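You operate a simulated robot arm through the tools that you are given. There is no shell and no other tool.

The job below is to be done with a simulated robot arm. You get a single attempt, and the scene is never put back.

Task
Tighten the four flange bolts in two passes, 25 then 50 N m.
Fine: each pass by their numbers; blue driver, no red lamp, back in its dock; black clamp bolts untouched.

It is judged by the outcome, as a careful person would: the job done as asked, and still so three seconds after it is handed in. It fails if anything else is knocked over, pushed out of place, dropped, spilled or broken.

Robot
A 6-joint arm with a two-finger gripper, fixed in place. Base frame: the origin is at the foot of the arm, x ahead of it, y to its left, z up; the work surface is at about z = 850. Readings come in mm, rad, newtons and seconds.
With the tool pointing down near the work surface it reaches from about 360 to 860 mm from the base axis. Its first joint turns from -2.897 to 2.897 rad. Payload 2.45 kg.
The tool frame sits at the grasp point between the pads (the TCP): z along the fingers, y along the line on which they close. The tips reach 20 mm beyond it. The gripper opens to 140 mm. The gripper's body begins 168 mm behind the TCP.
Orientation is that of the tool frame in the base frame, as a unit quaternion [x, y, z, w]. With the fingers straight down and closing along the base's y, the tool's x points along the base's -x, its y along +y and its z along -z.

Tools
- The arm moves only by the tool arm_command. Its argument "motion" is a list of rows, each a list of 3 entries, a list of its own where there are three numbers: the opening, from 0 (shut) to 1 (fully open), then the shift along the tool's x, y, z in units of 50 mm (1.0 is 50 mm), then the turn, a rotation vector about the tool's x, y, z in units of 5 degrees (1.0 is 5 degrees). In form: [[fingers, [dx, dy, dz], [wx, wy, wz]], ...]. A call has 1 to 20 rows; each row shifts and turns the commanded pose from where the row before left it, along the tool's axes as they then stand. A call with a number of a shift or a turn outside -1 to 1 is refused whole. Each row takes 0.2 s and may step no farther than 50 mm and 0.15 rad from the row before; otherwise, or with a gripper value out of range, the whole call is refused. Where a pose cannot be reached the arm comes as near as it can. A force on the tool above 40 N (or 10 N above the force at the start of the call, whichever is more), or a blocked arm, ends the call early, and 0.2 s more pass. Each finger travels about 45 mm/s and halts on what it meets, pressing with about 40 N; the grip force reading is that of the motor and also rises with nothing between the fingers. The clock runs only during rows and for 0.2 s after the last one: add rows that do not move to give the fingers time. The reply holds the time, the measured pose of the TCP, the force on the tool along the base axes, the opening and the grip force, in the units named above and with some noise, with the torque about the TCP (base axes, N m) and any sound that the robot's microphone picked up.
- Cameras (640 x 400 px; columns grow to the right, rows downward): "scene" is fixed at [400, -649.3, 1552.3]; the picture's right is [0.76, -0.65, 0.00], its down [-0.43, -0.50, -0.75] and it looks along [0.49, 0.57, -0.66] (base axes); focal length 245 px, centre (320, 200). "wrist" rides on the gripper at [78, 11, -209] in the tool frame; the picture's right is [-0.14, 0.99, 0.00], its down [-0.92, -0.13, -0.37] and it looks along [-0.37, -0.05, 0.93] (tool axes); focal length 280 px, centre (320, 200). There is no depth. A picture from a camera that has moved, and an enlarged one, comes with that camera's place and axes in the base frame and with its lens.
- capture(camera): a new picture of that camera. No time passes.
- raise_lower(by): slides the trunk up (or, below 0, down) by that many mm; the arm rides with it, the base frame stays. It gives what a move gives, with no picture.
- inspect(camera, box): a new picture of the part [left, top, right, bottom] of that camera's present view, enlarged. No time passes.
- job_done(): hands the job in; it is judged then, once.

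Nothing tells you positions but the pictures and the camera data. Unless the task says otherwise, let go and move clear before handing in.

The tools are called after "Emit:" by a JSON object that holds its "op" and its "data". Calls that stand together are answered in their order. arm_command: Moves the arm, as the interface text tells. Its arguments: {"type":"object","properties":{"motion":{"type":"array","items":{"type":"array"}}},"required":["motion"]} The other tools are called the same way: raise_lower (by) slides the trunk up or down; capture (camera) takes a picture; inspect (camera, box) takes an enlarged picture of a part of a camera's view; job_done () hands the job in.

At the start:

```text
clock: 0.0
tool_pos: [512.2, -277.5, 1364.4]
tool_rot: [0.001, 1.0, 0.0, 0.0]
force: [-0.2, 0.1, 0.2]
wrist_torque: [-0.01, -0.01, -0.01]
finger_gap: 139.6
finger_force: 0.0
trunk travel left (down, up): [-175.0, 55.0]
```

scene: 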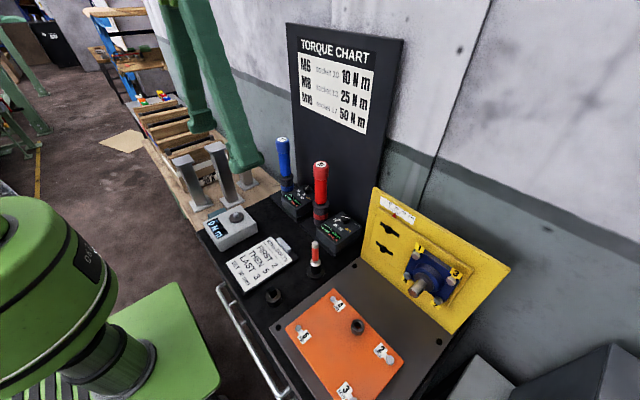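
wrist: 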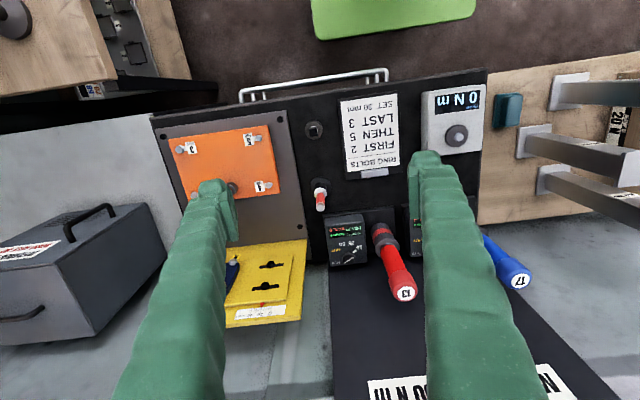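

I see a bench with an orange flange carrying numbered bolts, a yellow plate with a blue flange, blue and red drivers in docks, a knob box and a note. I'll look closer before moving.

Emit:
{"op": "inspect", "data": {"camera": "scene", "box": [180, 180, 340, 300]}}

Emit:
{"op": "inspect", "data": {"camera": "scene", "box": [260, 270, 460, 400]}}

Emit:
{"op": "inspect", "data": {"camera": "scene", "box": [350, 180, 520, 330]}}

Emit:
{"op": "inspect", "data": {"camera": "scene", "box": [250, 120, 370, 270]}}

Emit:
{"op": "inspect", "data": {"camera": "scene", "box": [280, 20, 410, 140]}}

Emit:
{"op": "inspect", "data": {"camera": "wrist", "box": [150, 100, 330, 220]}}

Emit:
{"op": "inspect", "data": {"camera": "wrist", "box": [290, 70, 490, 200]}}

Emit:
{"op": "inspect", "data": {"camera": "wrist", "box": [310, 180, 550, 320]}}

Emit:
{"op": "inspect", "data": {"camera": "wrist", "box": [200, 220, 330, 340]}}

```text
3.33 times, centred on (260, 240) of scene
camera zoom: at [400.0, -649.3, 1552.3], right [0.76, -0.65, 0.0], down [-0.43, -0.5, -0.75], along [0.49, 0.57, -0.66], focal length 817 px, centre (520, 67)
```

zoom: 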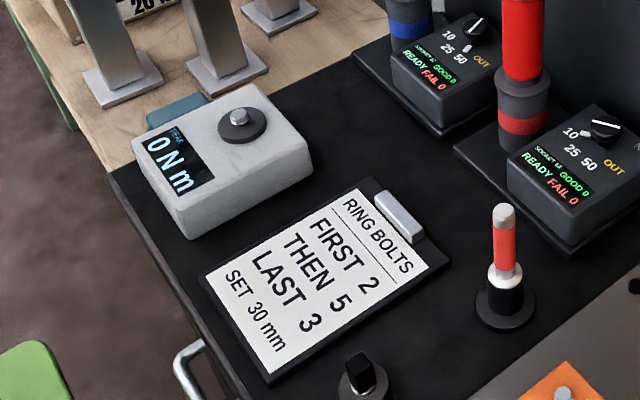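

```text
3.08 times, centred on (360, 335) of scene
camera zoom: at [400.0, -649.3, 1552.3], right [0.76, -0.65, 0.0], down [-0.43, -0.5, -0.75], along [0.49, 0.57, -0.66], focal length 754 px, centre (197, -215)
```

zoom: 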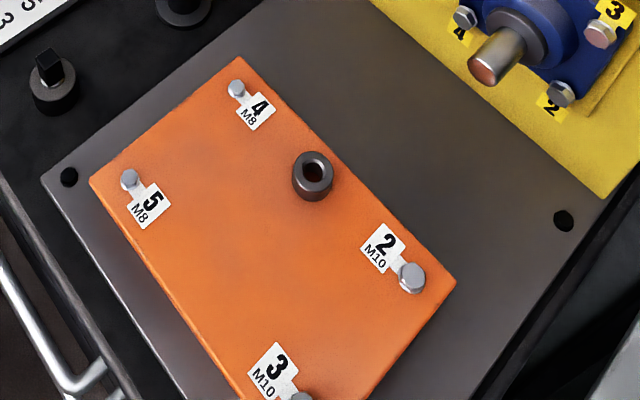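

```text
2.67 times, centred on (435, 255) of scene
camera zoom: at [400.0, -649.3, 1552.3], right [0.76, -0.65, 0.0], down [-0.43, -0.5, -0.75], along [0.49, 0.57, -0.66], focal length 654 px, centre (13, 53)
```

zoom: 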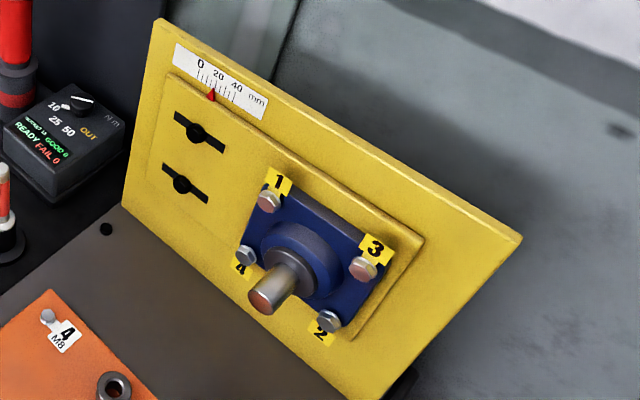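

```text
2.67 times, centred on (310, 195) of scene
camera zoom: at [400.0, -649.3, 1552.3], right [0.76, -0.65, 0.0], down [-0.43, -0.5, -0.75], along [0.49, 0.57, -0.66], focal length 654 px, centre (347, 213)
```

zoom: 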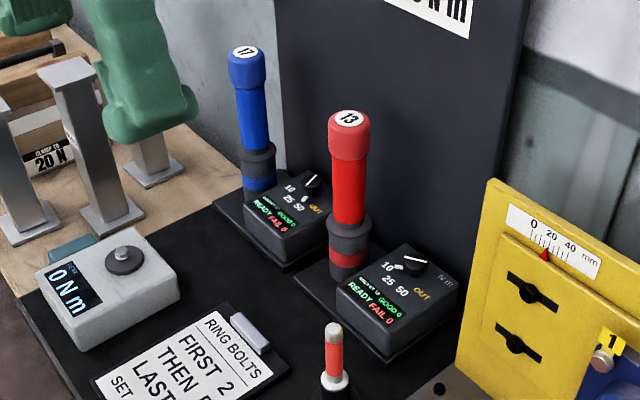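

```text
3.33 times, centred on (345, 80) of scene
camera zoom: at [400.0, -649.3, 1552.3], right [0.76, -0.65, 0.0], down [-0.43, -0.5, -0.75], along [0.49, 0.57, -0.66], focal length 817 px, centre (237, 600)
```

zoom: 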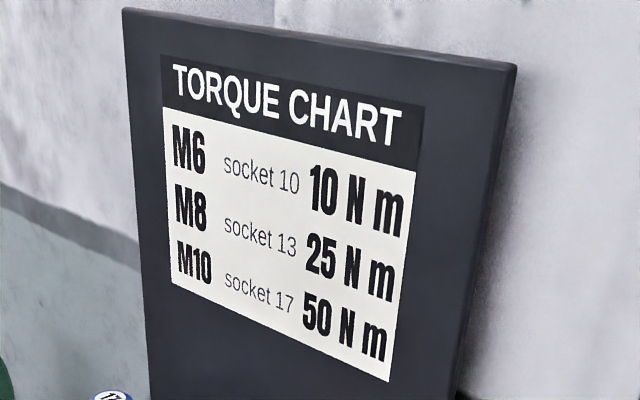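

```text
3.33 times, centred on (240, 160) of wrist
camera zoom: at [432.5, -267.0, 1573.4], right [0.14, 0.99, 0.0], down [0.92, -0.13, 0.37], along [0.37, -0.05, -0.93], focal length 935 px, centre (587, 333)
```

zoom: 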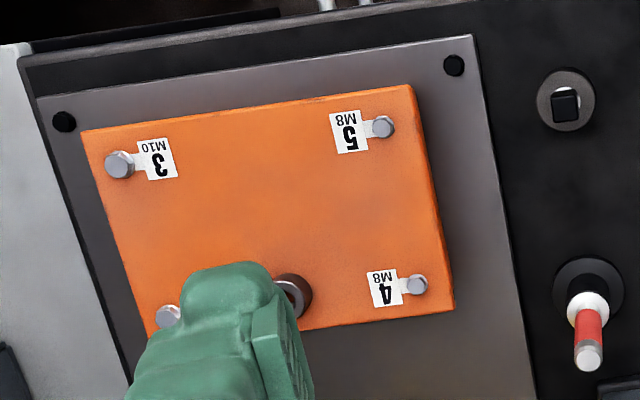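

```text
3.08 times, centred on (390, 135) of wrist
camera zoom: at [432.5, -267.0, 1573.4], right [0.14, 0.99, 0.0], down [0.92, -0.13, 0.37], along [0.37, -0.05, -0.93], focal length 863 px, centre (105, 400)
```

zoom: 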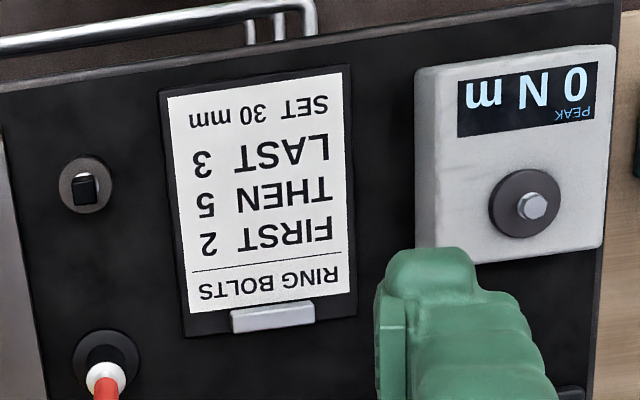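

```text
2.67 times, centred on (430, 250) of wrist
camera zoom: at [432.5, -267.0, 1573.4], right [0.14, 0.99, 0.0], down [0.92, -0.13, 0.37], along [0.37, -0.05, -0.93], focal length 748 px, centre (27, 67)
```

zoom: 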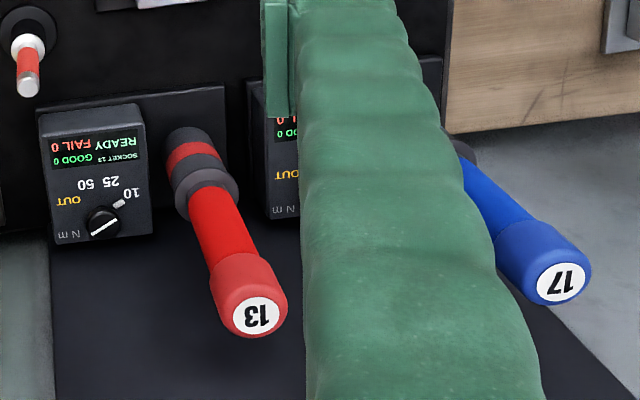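

```text
3.33 times, centred on (265, 280) of wrist
camera zoom: at [432.5, -267.0, 1573.4], right [0.14, 0.99, 0.0], down [0.92, -0.13, 0.37], along [0.37, -0.05, -0.93], focal length 935 px, centre (503, -67)
```

zoom: 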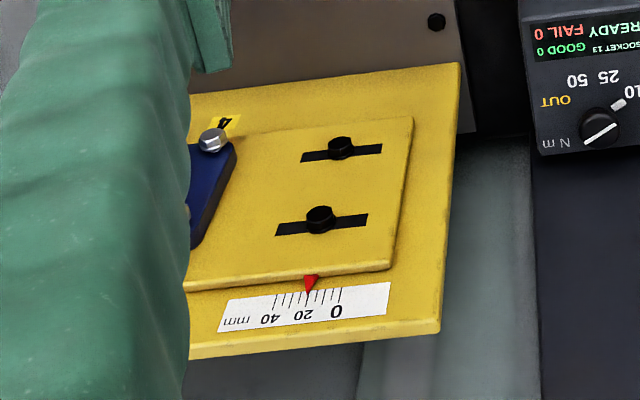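

The blue 17 driver stands in a dock near (840, 77) and the vertical yellow plate with the blue flange is near x≈800, y≈-577. Next I'll move the wrist camera over the blue dock to read its selector.

Emit:
{"op": "arm_command", "data": {"motion": [[1, [-0.47, 0.642, 0.41], [0, 0, 0]], [1, [-0.47, 0.642, 0.41], [0, 0, 0]], [1, [-0.47, 0.642, 0.41], [0, 0, 0]], [1, [-0.47, 0.642, 0.41], [0, 0, 0]], [1, [-0.47, 0.642, 0.41], [0, 0, 0]], [1, [-0.47, 0.642, 0.41], [0, 0, 0]], [1, [-0.47, 0.642, 0.41], [0, 0, 0]], [1, [-0.47, 0.642, 0.41], [0, 0, 0]]]}}

Emit:
{"op": "capture", "data": {"camera": "wrist"}}

Emit:
{"op": "capture", "data": {"camera": "scene"}}

```text
clock: 1.8
tool_pos: [699.8, -18.2, 1198.1]
tool_rot: [0.001, 1.0, -0.001, -0.001]
force: [-0.3, 0.0, -0.5]
wrist_torque: [-0.05, 0.04, 0.01]
finger_gap: 140.0
finger_force: 0.0
trunk travel left (down, up): [-175.0, 55.0]
```

```text
taken
camera wrist: at [619.8, -7.7, 1407.8], right [0.14, 0.99, 0.0], down [0.92, -0.13, 0.37], along [0.36, -0.05, -0.93], focal length 280 px, centre (320, 200)
```

wrist: 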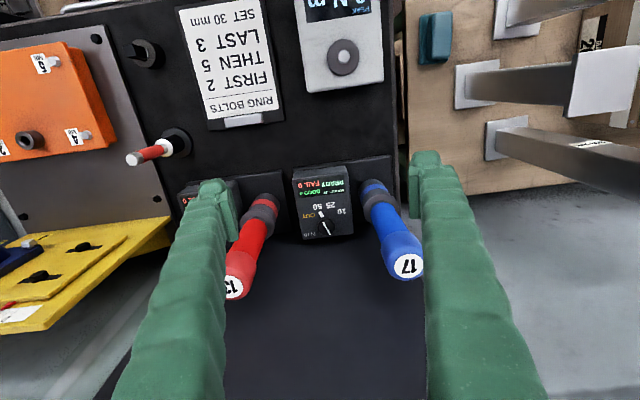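

```text
taken
```

scene: 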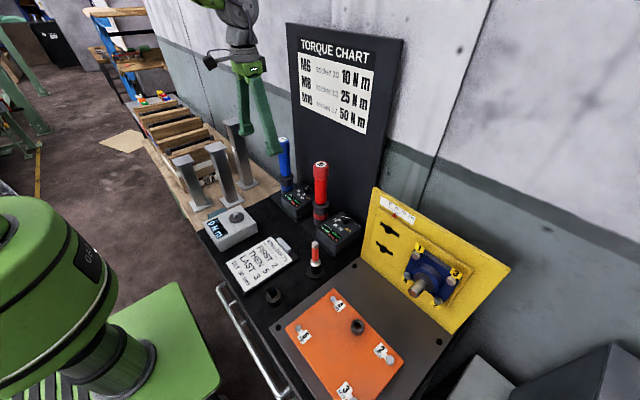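

Emit:
{"op": "inspect", "data": {"camera": "wrist", "box": [280, 155, 440, 255]}}

Emit:
{"op": "inspect", "data": {"camera": "wrist", "box": [290, 160, 360, 245]}}

Emit:
{"op": "inspect", "data": {"camera": "wrist", "box": [340, 160, 440, 300]}}

Emit:
{"op": "inspect", "data": {"camera": "scene", "box": [260, 130, 350, 230]}}

Emit:
{"op": "inspect", "data": {"camera": "wrist", "box": [100, 20, 260, 180]}}

```text
4.00 times, centred on (360, 205) of wrist
camera zoom: at [619.8, -7.7, 1407.8], right [0.14, 0.99, 0.0], down [0.92, -0.13, 0.37], along [0.36, -0.05, -0.93], focal length 1122 px, centre (160, 180)
```

zoom: 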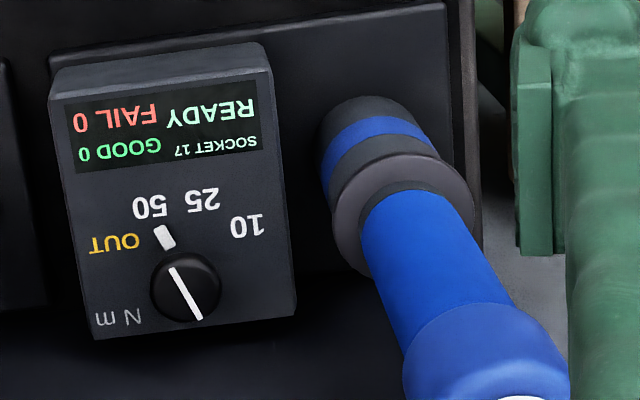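

```text
4.71 times, centred on (325, 202) of wrist
camera zoom: at [619.8, -7.7, 1407.8], right [0.14, 0.99, 0.0], down [0.92, -0.13, 0.37], along [0.36, -0.05, -0.93], focal length 1320 px, centre (296, 188)
```

zoom: 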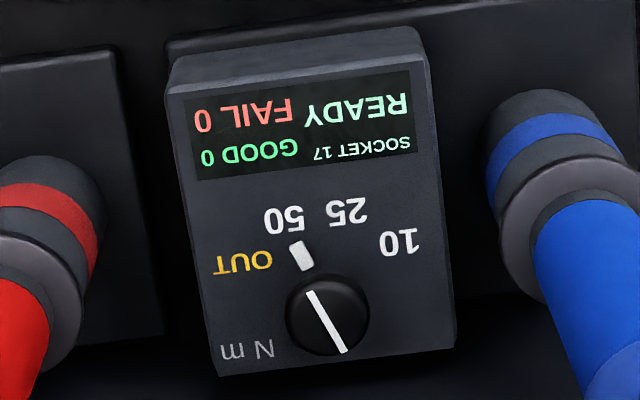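

```text
2.86 times, centred on (390, 230) of wrist
camera zoom: at [619.8, -7.7, 1407.8], right [0.14, 0.99, 0.0], down [0.92, -0.13, 0.37], along [0.36, -0.05, -0.93], focal length 801 px, centre (120, 114)
```

zoom: 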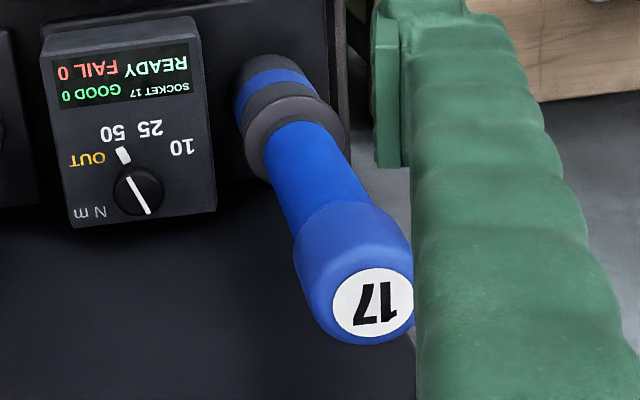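

```text
4.00 times, centred on (305, 180) of scene
camera zoom: at [400.0, -649.3, 1552.3], right [0.76, -0.65, 0.0], down [-0.43, -0.5, -0.75], along [0.49, 0.57, -0.66], focal length 981 px, centre (380, 280)
```

zoom: 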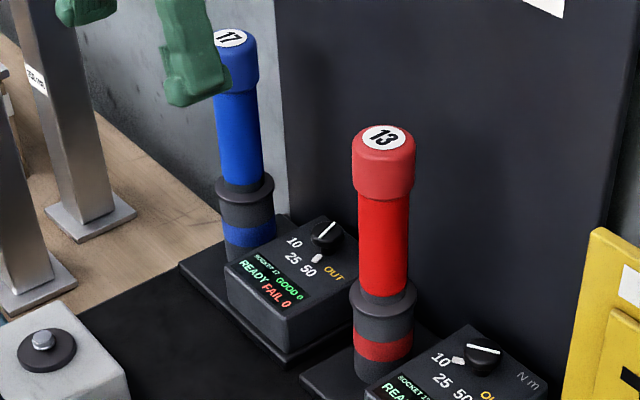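

```text
2.50 times, centred on (180, 100) of wrist
camera zoom: at [619.8, -7.7, 1407.8], right [0.14, 0.99, 0.0], down [0.92, -0.13, 0.37], along [0.36, -0.05, -0.93], focal length 701 px, centre (670, 450)
```

zoom: 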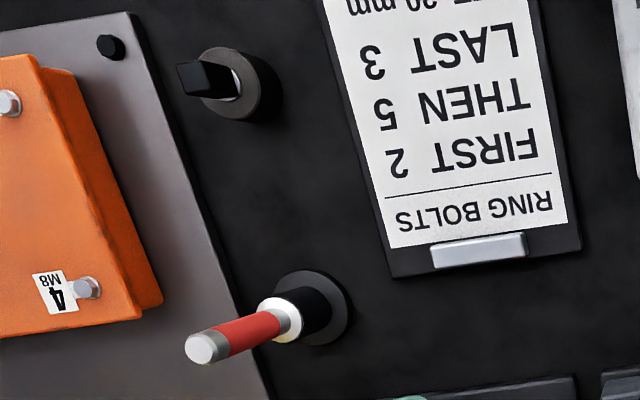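

The blue dock's selector points to 50, so it must first be turned clockwise to 25. I'll move above the knob (about 861, -29, 930), with the gripper narrowed and yawed, for a closer look.

Emit:
{"op": "arm_command", "data": {"motion": [[0.45, [-0.725, -0.06, 0.24], [0, 0, 0]], [0.45, [-0.725, -0.06, 0.24], [0, 0, 0]], [0.45, [-0.725, -0.06, 0.24], [0, 0, 0]], [0.45, [-0.725, -0.06, 0.24], [0, 0, 0]], [0.45, [0, 0, 0], [0, 0, -1]], [0.45, [0, 0, 0], [0, 0, -1]], [0.45, [0, 0, 0], [0, 0, -1]], [0.45, [0, 0, 0], [0, 0, -1]], [0.45, [0, 0, 0], [0, 0, -1]], [0.45, [0, 0, 0], [0, 0, -1]], [0.45, [0, 0, 0], [0, 0, -1]], [0.45, [0, 0, 0], [0, 0, -1]], [0.45, [0, 0, 0], [0, 0, -1]], [0.45, [0, 0, 0], [0, 0, -1]]]}}

Emit:
{"op": "capture", "data": {"camera": "wrist"}}

Emit:
{"op": "capture", "data": {"camera": "scene"}}

```text
clock: 4.8
tool_pos: [846.1, -33.9, 1152.0]
tool_rot: [-0.423, 0.906, -0.001, 0.0]
force: [0.4, -0.1, -0.1]
wrist_torque: [0.01, -0.01, 0.01]
finger_gap: 63.2
finger_force: 0.1
trunk travel left (down, up): [-175.0, 55.0]
```

```text
taken
camera wrist: at [785.5, -87.0, 1361.2], right [-0.67, 0.74, 0.0], down [0.69, 0.62, 0.37], along [0.27, 0.25, -0.93], focal length 280 px, centre (320, 200)
```

wrist: 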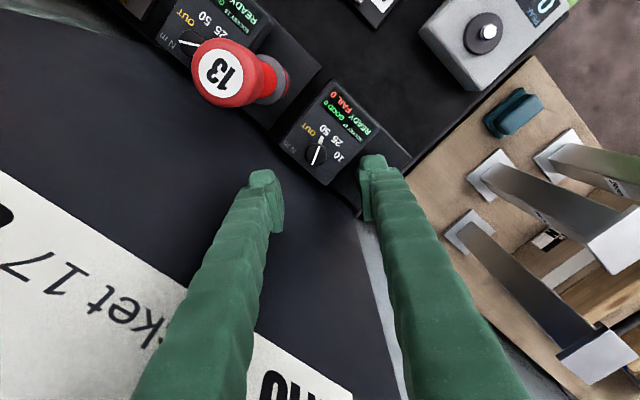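

```text
taken
```

scene: 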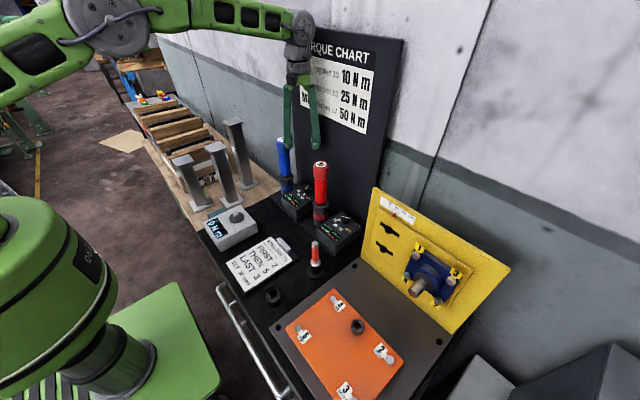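

Emit:
{"op": "inspect", "data": {"camera": "wrist", "box": [270, 75, 400, 215]}}

Emit:
{"op": "inspect", "data": {"camera": "scene", "box": [265, 170, 325, 230]}}

```text
2.86 times, centred on (335, 145) of wrist
camera zoom: at [785.5, -87.0, 1361.2], right [-0.67, 0.74, 0.0], down [0.69, 0.62, 0.37], along [0.27, 0.25, -0.93], focal length 801 px, centre (277, 357)
```

zoom: 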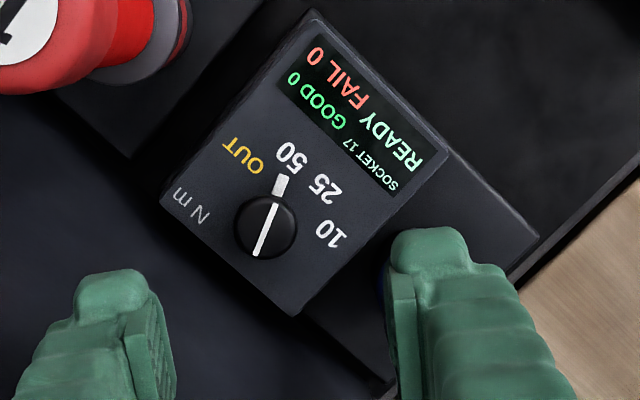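

```text
6.67 times, centred on (295, 200) of scene
camera zoom: at [400.0, -649.3, 1552.3], right [0.76, -0.65, 0.0], down [-0.43, -0.5, -0.75], along [0.49, 0.57, -0.66], focal length 1634 px, centre (487, 200)
```

zoom: 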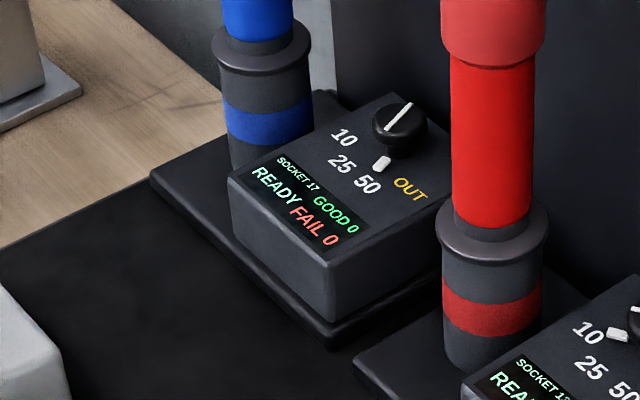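

The dock face is horizontal at z≈913 and the knob is at about (860, -28), top z≈935, with labels 40° apart. To clear both drivers and the chart board at x≈912, I'll yaw to +20° and lean the gripper back 45° before coming in on the knob.

Emit:
{"op": "arm_command", "data": {"motion": [[0.45, [0, 0, 0], [0, 0, 1]], [0.45, [0, 0, 0], [0, 0, 1]], [0.45, [0, 0, 0], [0, 0, 1]], [0.45, [0, 0, 0], [0, 0, 1]], [0.45, [0, 0, 0], [0, 0, 1]], [0.45, [0, 0, 0], [0, 0, 1]], [0.45, [0, 0, 0], [0, -1, 0]], [0.45, [0, 0, 0], [0, -1, 0]], [0.45, [0, 0, 0], [0, -1, 0]], [0.45, [0, 0, 0], [0, -1, 0]], [0.45, [0, 0, 0], [0, -1, 0]], [0.45, [0, 0, 0], [0, -1, 0]], [0.45, [0, 0, 0], [0, -1, 0]], [0.45, [0, 0, 0], [0, -1, 0]], [0.45, [0, 0, 0], [0, -1, 0]]]}}

Emit:
{"op": "capture", "data": {"camera": "wrist"}}

Emit:
{"op": "capture", "data": {"camera": "scene"}}

```text
clock: 8.0
tool_pos: [844.9, -34.5, 1152.7]
tool_rot: [-0.159, 0.91, 0.066, 0.376]
force: [0.3, -0.4, 0.0]
wrist_torque: [0.0, 0.0, 0.03]
finger_gap: 63.2
finger_force: 0.1
trunk travel left (down, up): [-175.0, 55.0]
```

```text
taken
camera wrist: at [648.6, -93.4, 1245.1], right [-0.25, 0.96, 0.1], down [0.41, 0.01, 0.91], along [0.88, 0.26, -0.4], focal length 280 px, centre (320, 200)
```

wrist: 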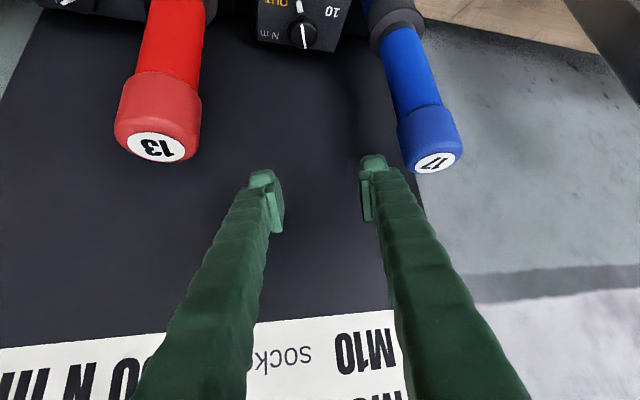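

```text
taken
```

scene: 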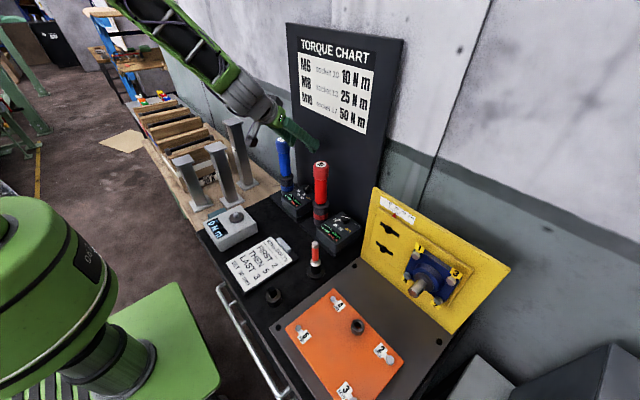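

Emit:
{"op": "arm_command", "data": {"motion": [[0.45, [0.48, 0.005, 0.595], [0, 0, 0]], [0.45, [0.48, 0.005, 0.595], [0, 0, 0]], [0.45, [0.48, 0.005, 0.595], [0, 0, 0]], [0.45, [0.48, 0.005, 0.595], [0, 0, 0]]]}}

Emit:
{"op": "capture", "data": {"camera": "wrist"}}

Emit:
{"op": "inspect", "data": {"camera": "wrist", "box": [240, 80, 400, 240]}}

Emit:
{"op": "inspect", "data": {"camera": "scene", "box": [240, 120, 360, 240]}}

```text
clock: 9.0
tool_pos: [860.2, -28.4, 999.6]
tool_rot: [-0.16, 0.91, 0.066, 0.377]
force: [0.2, 0.2, -0.3]
wrist_torque: [-0.01, 0.01, 0.01]
finger_gap: 62.9
finger_force: 0.0
trunk travel left (down, up): [-175.0, 55.0]
```

```text
taken
camera wrist: at [664.2, -86.9, 1092.9], right [-0.25, 0.96, 0.1], down [0.41, 0.01, 0.91], along [0.88, 0.27, -0.4], focal length 280 px, centre (320, 200)
```

wrist: 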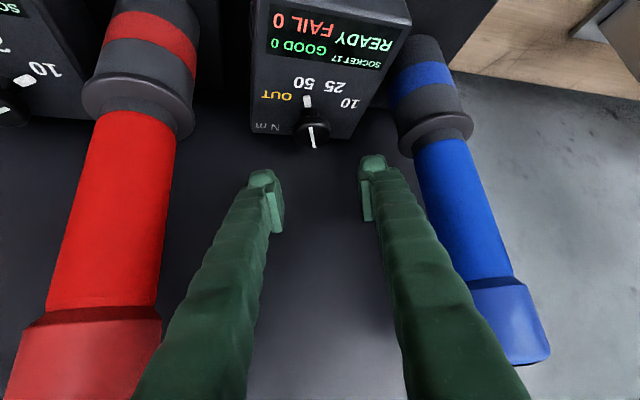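

```text
2.50 times, centred on (320, 160) of wrist
camera zoom: at [664.2, -86.9, 1092.9], right [-0.25, 0.96, 0.1], down [0.41, 0.01, 0.91], along [0.88, 0.27, -0.4], focal length 701 px, centre (320, 300)
```

zoom: 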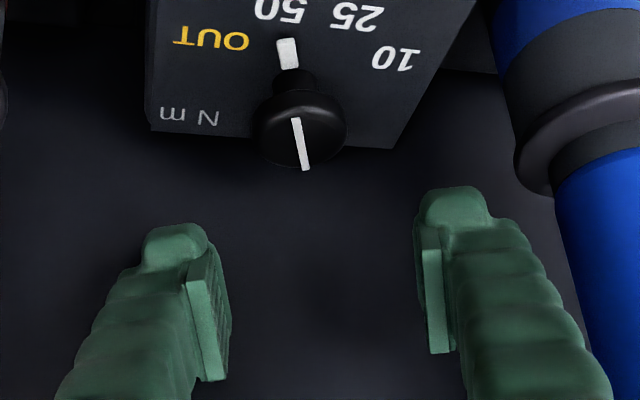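

```text
3.33 times, centred on (300, 180) of scene
camera zoom: at [400.0, -649.3, 1552.3], right [0.76, -0.65, 0.0], down [-0.43, -0.5, -0.75], along [0.49, 0.57, -0.66], focal length 817 px, centre (387, 267)
```

zoom: 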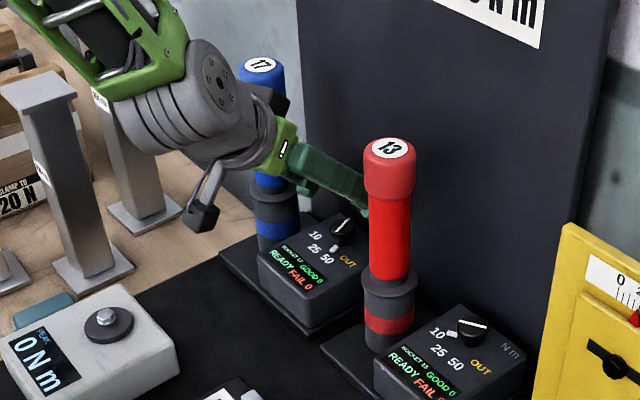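

Emit:
{"op": "arm_command", "data": {"motion": [[0.45, [0.405, 0.007, 0.366], [0, 0, 0]], [0.45, [0.405, 0.007, 0.366], [0, 0, 0]], [0.45, [0, 0, 0], [0, 0, 0]]]}}

Emit:
{"op": "inspect", "data": {"camera": "wrist", "box": [220, 100, 420, 240]}}

Emit:
{"op": "inspect", "data": {"camera": "scene", "box": [260, 150, 340, 230]}}

```text
clock: 9.8
tool_pos: [857.2, -27.5, 944.5]
tool_rot: [-0.161, 0.91, 0.067, 0.377]
force: [0.5, -0.2, 0.5]
wrist_torque: [-0.01, -0.01, 0.0]
finger_gap: 63.1
finger_force: 0.2
trunk travel left (down, up): [-175.0, 55.0]
```

```text
2.86 times, centred on (320, 170) of wrist
camera zoom: at [660.4, -87.6, 1038.0], right [-0.25, 0.96, 0.1], down [0.41, 0.01, 0.91], along [0.88, 0.27, -0.4], focal length 801 px, centre (320, 286)
```

zoom: 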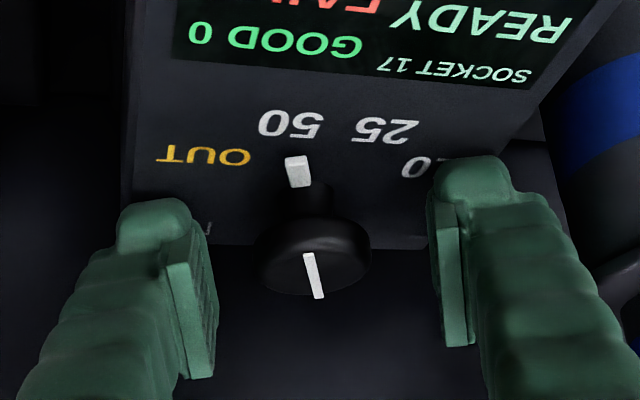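

```text
5.00 times, centred on (300, 190) of scene
camera zoom: at [400.0, -649.3, 1552.3], right [0.76, -0.65, 0.0], down [-0.43, -0.5, -0.75], along [0.49, 0.57, -0.66], focal length 1226 px, centre (420, 250)
```

zoom: 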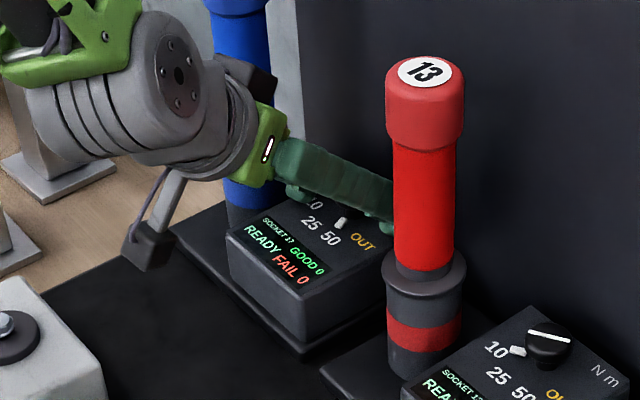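

Emit:
{"op": "arm_command", "data": {"motion": [[0.45, [0.02, -0.026, 0.02], [0, 0, 0]], [0.15, [0, 0, 0], [0, 0, 0]], [0.15, [0, 0, 0], [0, 0, 0]], [0.15, [0, 0, 0], [0, 0, 0]], [0.15, [0, 0, 0], [0, 0, 0]]]}}

Emit:
{"op": "inspect", "data": {"camera": "wrist", "box": [220, 100, 420, 240]}}

```text
clock: 11.0
tool_pos: [857.7, -29.8, 944.4]
tool_rot: [-0.16, 0.91, 0.066, 0.377]
force: [2.9, -7.1, -0.5]
wrist_torque: [-0.06, -0.04, -0.04]
finger_gap: 31.6
finger_force: 40.5
trunk travel left (down, up): [-175.0, 55.0]
```

```text
2.86 times, centred on (320, 170) of wrist
camera zoom: at [661.5, -89.0, 1036.5], right [-0.25, 0.96, 0.1], down [0.41, 0.01, 0.91], along [0.88, 0.26, -0.4], focal length 801 px, centre (320, 286)
```

zoom: 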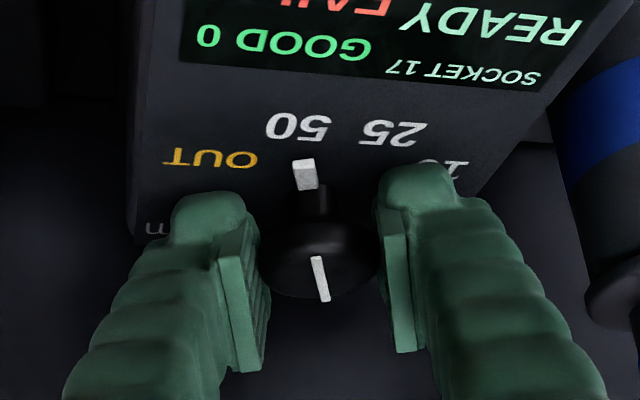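

Emit:
{"op": "arm_command", "data": {"motion": [[0.15, [0, -0.004, 0], [0.705, 0, 0.709]], [0.15, [0, 0.0075, 0], [0.705, 0, 0.709]], [0.15, [0, 0.0075, 0], [0.705, 0, 0.709]], [0.15, [0, 0.0075, 0], [0.705, 0, 0.709]], [0.15, [0, 0.0075, 0], [0.705, 0, 0.709]], [0.15, [0, 0.0075, 0], [0.705, 0, 0.709]], [0.15, [0, 0.0075, 0], [0.705, 0, 0.709]], [0.15, [0, 0.0075, 0], [0.705, 0, 0.709]], [0.15, [0, 0, 0], [0, 0, 0]]]}}

Emit:
{"op": "capture", "data": {"camera": "wrist"}}

Emit:
{"op": "inspect", "data": {"camera": "wrist", "box": [220, 100, 420, 240]}}

Emit:
{"op": "inspect", "data": {"camera": "scene", "box": [260, 150, 340, 230]}}

```text
clock: 13.0
tool_pos: [857.9, -29.3, 943.4]
tool_rot: [-0.039, 0.924, 0.018, 0.381]
force: [-4.6, -16.3, 0.3]
wrist_torque: [-0.11, 0.08, -0.02]
finger_gap: 31.9
finger_force: 39.5
out of reach, approached as far as the arm can: row 4, 5, 6, 7, 8
trunk travel left (down, up): [-175.0, 55.0]
```

```text
taken
camera wrist: at [652.9, -36.2, 1036.6], right [0.01, 0.99, 0.1], down [0.4, -0.1, 0.91], along [0.92, 0.03, -0.4], focal length 280 px, centre (320, 200)
```

wrist: 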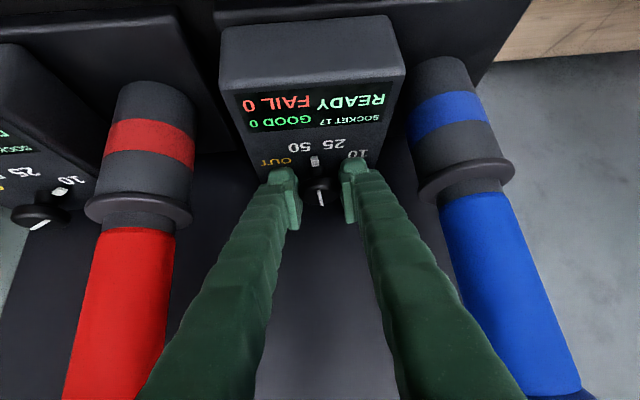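

```text
2.86 times, centred on (320, 170) of wrist
camera zoom: at [652.9, -36.2, 1036.6], right [0.01, 0.99, 0.1], down [0.4, -0.1, 0.91], along [0.92, 0.03, -0.4], focal length 801 px, centre (320, 286)
```

zoom: 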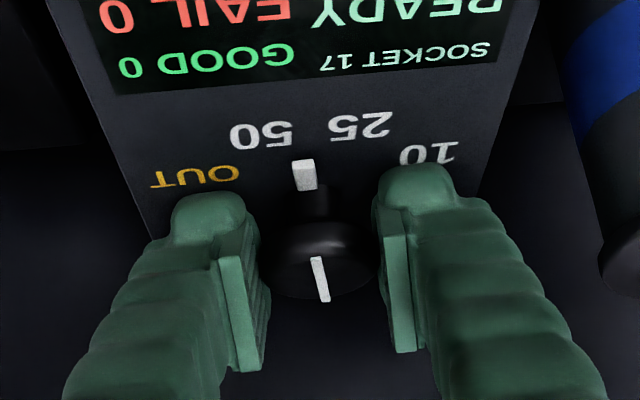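

```text
5.00 times, centred on (300, 190) of scene
camera zoom: at [400.0, -649.3, 1552.3], right [0.76, -0.65, 0.0], down [-0.43, -0.5, -0.75], along [0.49, 0.57, -0.66], focal length 1226 px, centre (420, 250)
```

zoom: 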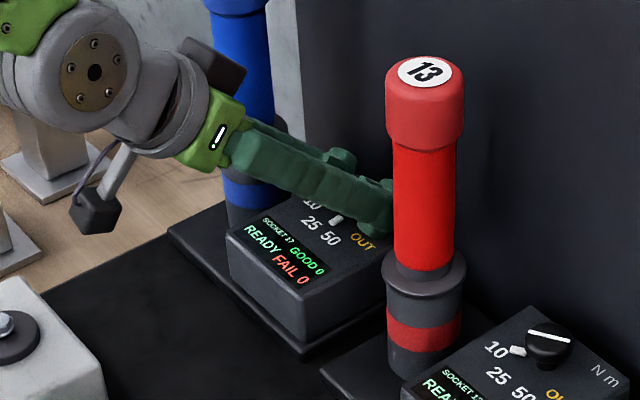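

Emit:
{"op": "arm_command", "data": {"motion": [[0.45, [0, 0, 0], [0, 0, 0]], [0.45, [0, 0, 0], [0, 0, 0]], [0.45, [0, 0, 0], [0, 0, 0]]]}}

Emit:
{"op": "inspect", "data": {"camera": "wrist", "box": [220, 100, 420, 240]}}

```text
clock: 13.8
tool_pos: [858.7, -27.8, 944.6]
tool_rot: [-0.04, 0.923, 0.017, 0.382]
force: [0.1, -0.5, 0.0]
wrist_torque: [0.02, -0.03, 0.02]
finger_gap: 62.8
finger_force: 0.1
trunk travel left (down, up): [-175.0, 55.0]
```

```text
2.86 times, centred on (320, 170) of wrist
camera zoom: at [653.3, -35.1, 1037.1], right [0.01, 1.0, 0.1], down [0.4, -0.09, 0.91], along [0.92, 0.03, -0.4], focal length 801 px, centre (320, 286)
```

zoom: 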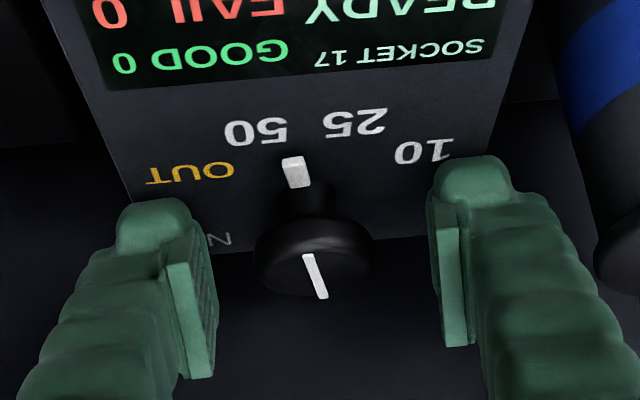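

Emit:
{"op": "arm_command", "data": {"motion": [[0.45, [0, -0.03, 0], [-0.705, 0, -0.709]], [0.45, [0, -0.0075, 0], [-0.705, 0, -0.709]], [0.45, [0, -0.0075, 0], [-0.705, 0, -0.709]], [0.45, [0, 0, 0], [0, 0, 0]]]}}

Emit:
{"op": "inspect", "data": {"camera": "wrist", "box": [220, 100, 420, 240]}}

```text
clock: 14.8
tool_pos: [856.6, -28.9, 943.7]
tool_rot: [-0.161, 0.91, 0.067, 0.377]
force: [0.4, 0.1, -0.1]
wrist_torque: [0.02, 0.01, 0.03]
finger_gap: 63.4
finger_force: 0.1
trunk travel left (down, up): [-175.0, 55.0]
```

```text
2.86 times, centred on (320, 170) of wrist
camera zoom: at [661.6, -87.3, 1036.6], right [-0.25, 0.96, 0.1], down [0.41, 0.01, 0.91], along [0.88, 0.27, -0.4], focal length 801 px, centre (320, 286)
```

zoom: 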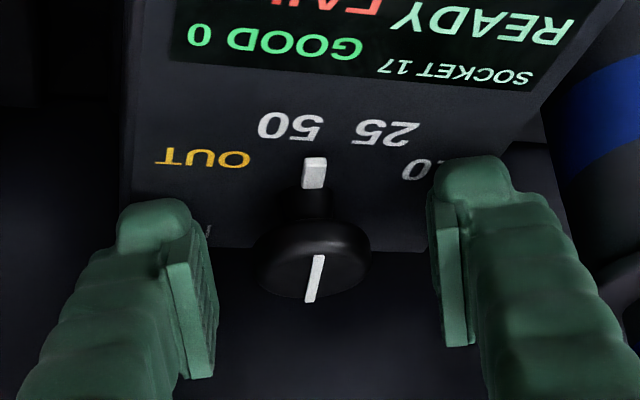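

Emit:
{"op": "arm_command", "data": {"motion": [[0.45, [0, -0.03, 0], [0, 0, 0]], [0.15, [0, 0, 0], [0, 0, 0]], [0.15, [0, 0, 0], [0, 0, 0]], [0.15, [0, 0, 0], [0, 0, 0]], [0.15, [0, 0, 0], [0, 0, 0]], [0.15, [0, 0.0075, 0], [0.705, 0, 0.709]], [0.15, [0, 0.0075, 0], [0.705, 0, 0.709]], [0.15, [0, 0.0075, 0], [0.705, 0, 0.709]], [0.15, [0, 0, 0], [0, 0, 0]]]}}

Emit:
{"op": "arm_command", "data": {"motion": [[0.45, [0, 0, 0], [0, 0, 0]], [0.45, [0, 0, 0], [0, 0, 0]], [0.45, [0, 0, 0], [0, 0, 0]], [0.45, [0, -0.0075, 0], [-0.705, 0, -0.709]], [0.45, [0, -0.0075, 0], [-0.705, 0, -0.709]], [0.45, [0, -0.0075, 0], [-0.705, 0, -0.709]], [0.45, [0, 0, 0], [0, 0, 0]]]}}

Emit:
{"op": "inspect", "data": {"camera": "wrist", "box": [220, 100, 420, 240]}}

Emit:
{"op": "inspect", "data": {"camera": "scene", "box": [260, 150, 340, 230]}}

```text
clock: 16.8
tool_pos: [857.4, -29.5, 943.9]
tool_rot: [-0.039, 0.923, 0.017, 0.382]
force: [3.0, -15.6, -0.6]
wrist_torque: [-0.1, -0.06, 0.01]
finger_gap: 31.8
finger_force: 40.2
trunk travel left (down, up): [-175.0, 55.0]
```

```text
clock: 18.4
tool_pos: [857.5, -28.8, 943.8]
tool_rot: [-0.161, 0.91, 0.068, 0.376]
force: [0.2, -0.2, -0.2]
wrist_torque: [0.01, 0.0, 0.03]
finger_gap: 63.1
finger_force: 0.0
trunk travel left (down, up): [-175.0, 55.0]
```

```text
2.86 times, centred on (320, 170) of wrist
camera zoom: at [662.2, -88.5, 1037.2], right [-0.25, 0.96, 0.1], down [0.41, 0.01, 0.91], along [0.88, 0.27, -0.4], focal length 801 px, centre (320, 286)
```

zoom: 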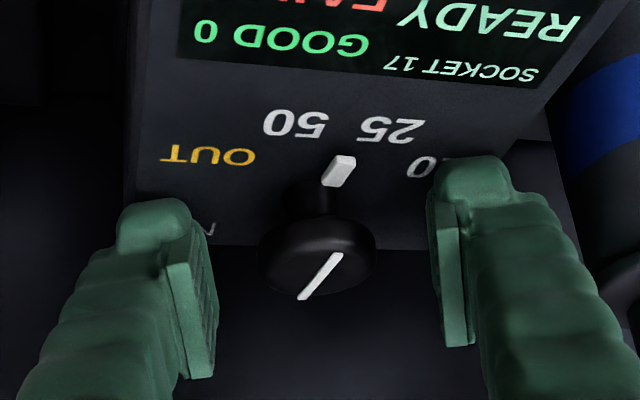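

```text
5.00 times, centred on (300, 190) of scene
camera zoom: at [400.0, -649.3, 1552.3], right [0.76, -0.65, 0.0], down [-0.43, -0.5, -0.75], along [0.49, 0.57, -0.66], focal length 1226 px, centre (420, 250)
```

zoom: 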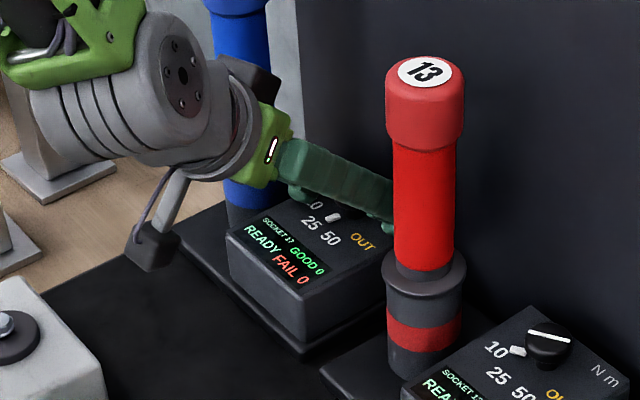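

Emit:
{"op": "arm_command", "data": {"motion": [[0.15, [0, 0, 0], [0, 0, 0]], [0.15, [0, 0, 0], [0, 0, 0]], [0.15, [0, 0, 0], [0, 0, 0]], [0.15, [0, 0, 0], [0, 0, 0]], [0.15, [0, 0.0075, 0], [0.66, 0, 0.664]], [0.15, [0, 0.0075, 0], [0.66, 0, 0.664]], [0.15, [0, 0, 0], [0, 0, 0]]]}}

Emit:
{"op": "arm_command", "data": {"motion": [[0.45, [0, 0, 0], [0, 0, 0]], [0.45, [0, 0, 0], [0, 0, 0]], [0.45, [0, 0, 0], [0, 0, 0]], [0.45, [-0.5, 0, -0.5], [0, 0, 0]], [0.45, [-0.5, 0, -0.5], [0, 0, 0]], [0.45, [-0.5, 0, -0.5], [0, 0, 0]], [0.45, [-0.5, 0, -0.5], [0, 0, 0]], [0.45, [-0.5, 0, -0.5], [0, 0, 0]]]}}

Emit:
{"op": "capture", "data": {"camera": "wrist"}}

Emit:
{"op": "inspect", "data": {"camera": "scene", "box": [260, 150, 340, 230]}}

```text
clock: 20.0
tool_pos: [857.5, -30.0, 945.6]
tool_rot: [-0.084, 0.92, 0.035, 0.381]
force: [-1.5, -6.9, 1.6]
wrist_torque: [-0.12, -0.03, -0.04]
finger_gap: 32.2
finger_force: 40.0
trunk travel left (down, up): [-175.0, 55.0]
```

```text
clock: 21.8
tool_pos: [856.5, -29.7, 1121.9]
tool_rot: [-0.086, 0.92, 0.036, 0.382]
force: [0.0, 0.6, 0.4]
wrist_torque: [-0.01, -0.02, 0.01]
finger_gap: 62.7
finger_force: 0.1
trunk travel left (down, up): [-175.0, 55.0]
```

```text
taken
camera wrist: at [653.6, -56.0, 1214.9], right [-0.09, 0.99, 0.1], down [0.41, -0.05, 0.91], along [0.91, 0.12, -0.4], focal length 280 px, centre (320, 200)
```

wrist: 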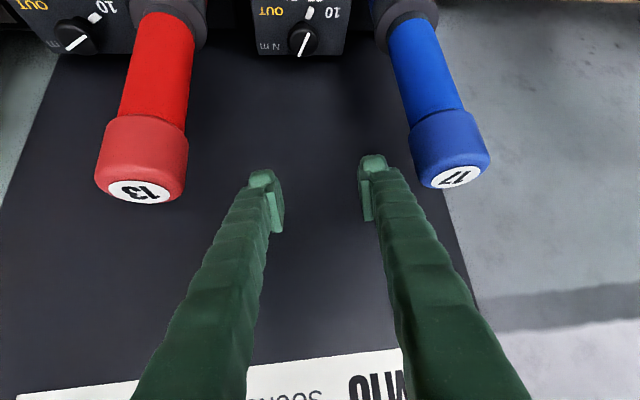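

```text
5.00 times, centred on (300, 190) of scene
camera zoom: at [400.0, -649.3, 1552.3], right [0.76, -0.65, 0.0], down [-0.43, -0.5, -0.75], along [0.49, 0.57, -0.66], focal length 1226 px, centre (420, 250)
```

zoom: 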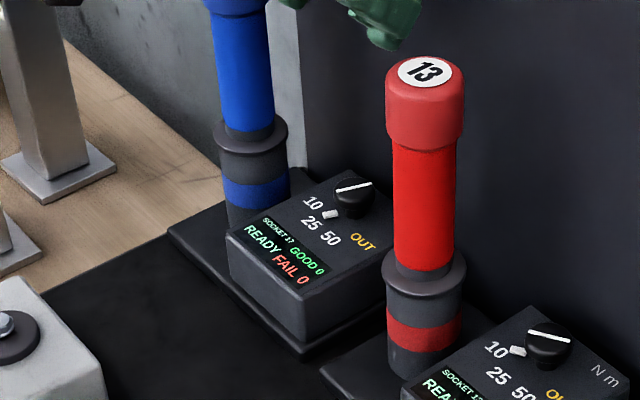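

Emit:
{"op": "inspect", "data": {"camera": "scene", "box": [275, 175, 325, 215]}}

Emit:
{"op": "inspect", "data": {"camera": "wrist", "box": [240, 0, 380, 80]}}

```text
10.00 times, centred on (300, 195) of scene
camera zoom: at [400.0, -649.3, 1552.3], right [0.76, -0.65, 0.0], down [-0.43, -0.5, -0.75], along [0.49, 0.57, -0.66], focal length 2451 px, centre (520, 250)
```

zoom: 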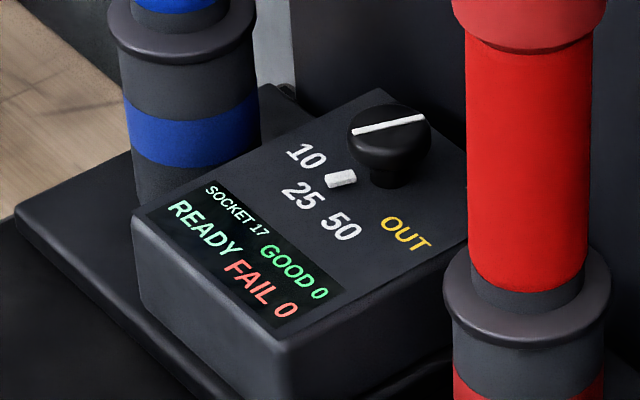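

```text
4.57 times, centred on (310, 40) of wrist
camera zoom: at [653.6, -56.0, 1214.9], right [-0.09, 0.99, 0.1], down [0.41, -0.05, 0.91], along [0.91, 0.12, -0.4], focal length 1282 px, centre (366, 931)
```

zoom: 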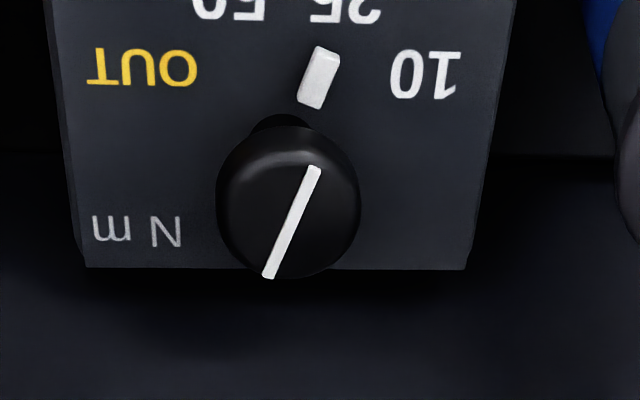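

The selector now reads 25 (pointer about 20° from -x, which matches the label). Now I'll rise, straighten the tool to point down with yaw 0, and go over the blue driver at about (838, 74).

Emit:
{"op": "arm_command", "data": {"motion": [[0.8, [-0.5, 0, -0.5], [0, 0, 0]], [0.8, [-0.5, 0, -0.5], [0, 0, 0]], [0.8, [-0.5, 0, -0.5], [0, 0, 0]], [0.8, [-0.5, 0, -0.5], [0, 0, 0]], [0.8, [0, 0, 0], [0, 1, 0]], [0.8, [0, 0, 0], [0, 1, 0]], [0.8, [0, 0, 0], [0, 1, 0]], [0.8, [0, 0, 0], [0, 1, 0]], [0.8, [0, 0, 0], [0, 1, 0]], [0.8, [0, 0, 0], [0, 1, 0]], [0.8, [0, 0, 0], [0, 1, 0]], [0.8, [0, 0, 0], [0, 1, 0]], [0.8, [0, 0, 0], [0, 1, 0]], [0.8, [0, 0, 0], [0, 0, 0.693]], [0.8, [0, 0, 0], [0, 0, 0.693]], [0.8, [0, 0, 0], [0, 0, 0.693]]]}}

Emit:
{"op": "capture", "data": {"camera": "wrist"}}

Emit:
{"op": "capture", "data": {"camera": "scene"}}

```text
clock: 25.2
tool_pos: [858.7, -29.1, 1261.1]
tool_rot: [-0.032, 0.999, 0.004, 0.021]
force: [0.0, 0.2, -1.3]
wrist_torque: [0.01, 0.1, 0.03]
finger_gap: 112.2
finger_force: 0.1
out of reach, approached as far as the arm can: row 14
trunk travel left (down, up): [-175.0, 55.0]
```

```text
taken
camera wrist: at [769.8, -25.1, 1466.8], right [0.07, 1.0, 0.01], down [0.91, -0.07, 0.41], along [0.41, -0.02, -0.91], focal length 280 px, centre (320, 200)
```

wrist: 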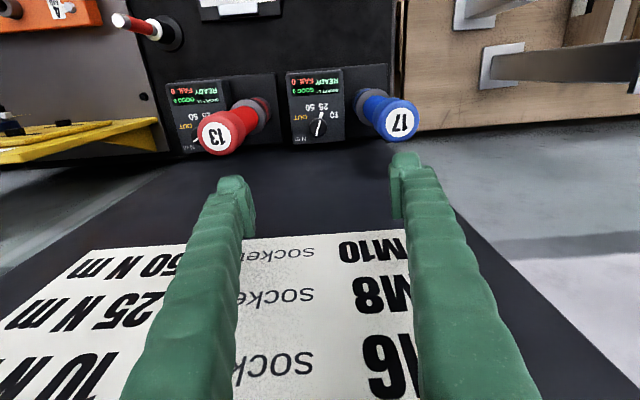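

```text
taken
```

scene: 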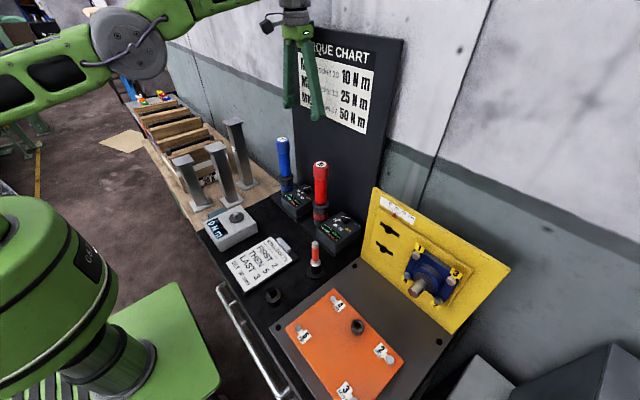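

Emit:
{"op": "arm_command", "data": {"motion": [[0.8, [0.1, 0.69, 0.5], [0, 0, 0]], [0.8, [0.1, 0.69, 0.5], [0, 0, 0]], [0.8, [0.1, 0.69, 0.5], [0, 0, 0]], [0.8, [0, 0, 0], [0, 0.48, 0]], [0.8, [0, 0, 0], [0, 0, 0.74]], [0.8, [0, 0, 0], [0, 0, 0]]]}}

Emit:
{"op": "capture", "data": {"camera": "wrist"}}

```text
clock: 26.6
tool_pos: [858.5, 74.3, 1192.7]
tool_rot: [0.001, 1.0, 0.003, 0.001]
force: [0.8, 0.8, 0.1]
wrist_torque: [-0.05, 0.0, -0.01]
finger_gap: 111.9
finger_force: 0.1
out of reach, approached as far as the arm can: row 1, 2, 3, 4
trunk travel left (down, up): [-175.0, 55.0]
```

```text
taken
camera wrist: at [777.7, 84.3, 1400.9], right [0.14, 0.99, 0.01], down [0.92, -0.13, 0.37], along [0.37, -0.05, -0.93], focal length 280 px, centre (320, 200)
```

wrist: 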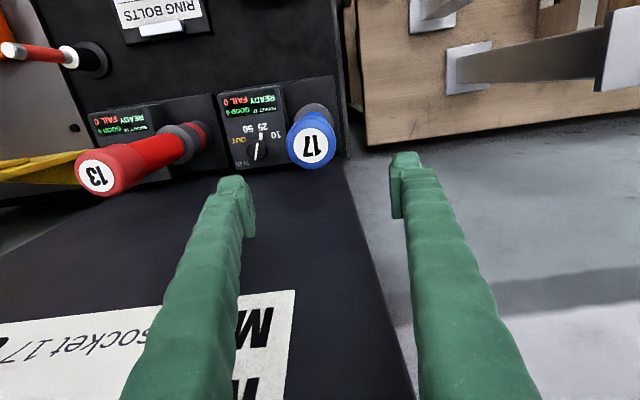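

Emit:
{"op": "inspect", "data": {"camera": "wrist", "box": [260, 90, 360, 190]}}

Emit:
{"op": "inspect", "data": {"camera": "scene", "box": [260, 125, 310, 200]}}

```text
4.00 times, centred on (310, 140) of wrist
camera zoom: at [777.7, 84.3, 1400.9], right [0.14, 0.99, 0.01], down [0.92, -0.13, 0.37], along [0.37, -0.05, -0.93], focal length 1122 px, centre (360, 440)
```

zoom: 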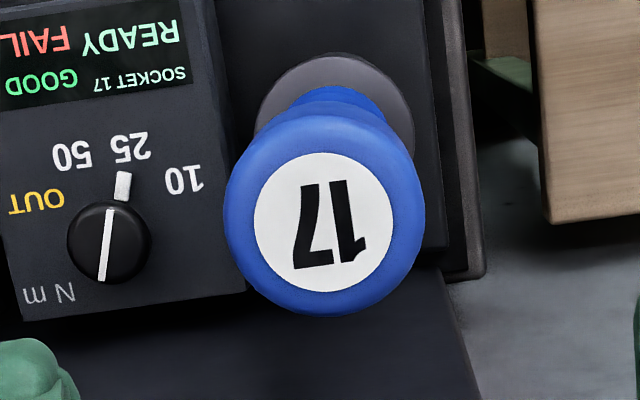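

```text
5.33 times, centred on (285, 162) of scene
camera zoom: at [400.0, -649.3, 1552.3], right [0.76, -0.65, 0.0], down [-0.43, -0.5, -0.75], along [0.49, 0.57, -0.66], focal length 1307 px, centre (507, 400)
```

zoom: 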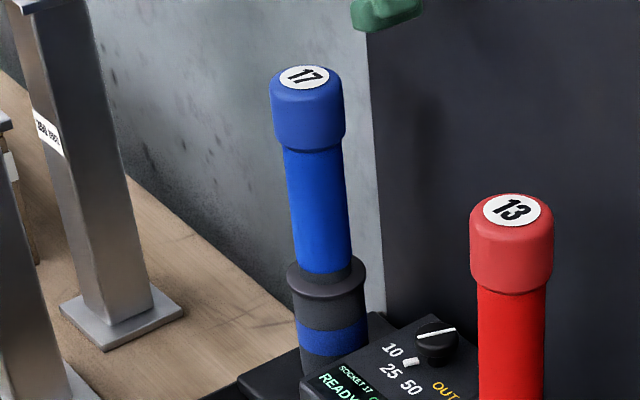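

Emit:
{"op": "arm_command", "data": {"motion": [[0.8, [0.57, -0.096, 0.3], [0, 0, 0]], [0.8, [0, 0, 0], [0, 0, 0]]]}}

Emit:
{"op": "inspect", "data": {"camera": "wrist", "box": [220, 90, 420, 240]}}

```text
clock: 27.2
tool_pos: [827.8, 69.0, 1178.4]
tool_rot: [0.001, 1.0, 0.003, 0.001]
force: [-0.9, -0.2, 0.9]
wrist_torque: [-0.01, -0.07, 0.0]
finger_gap: 112.1
finger_force: 0.1
trunk travel left (down, up): [-175.0, 55.0]
```

```text
2.67 times, centred on (320, 165) of wrist
camera zoom: at [747.4, 79.5, 1386.4], right [0.14, 0.99, 0.01], down [0.92, -0.13, 0.37], along [0.37, -0.05, -0.93], focal length 748 px, centre (320, 293)
```

zoom: 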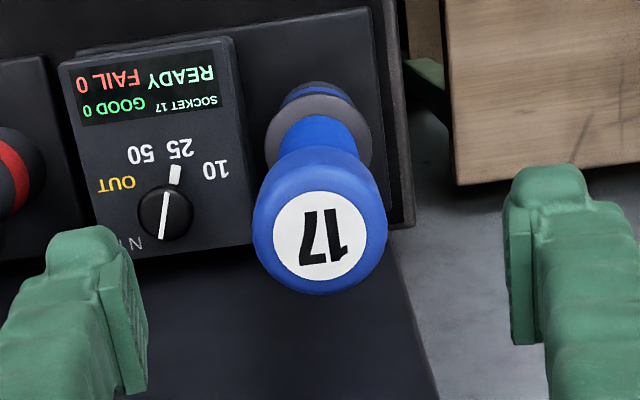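

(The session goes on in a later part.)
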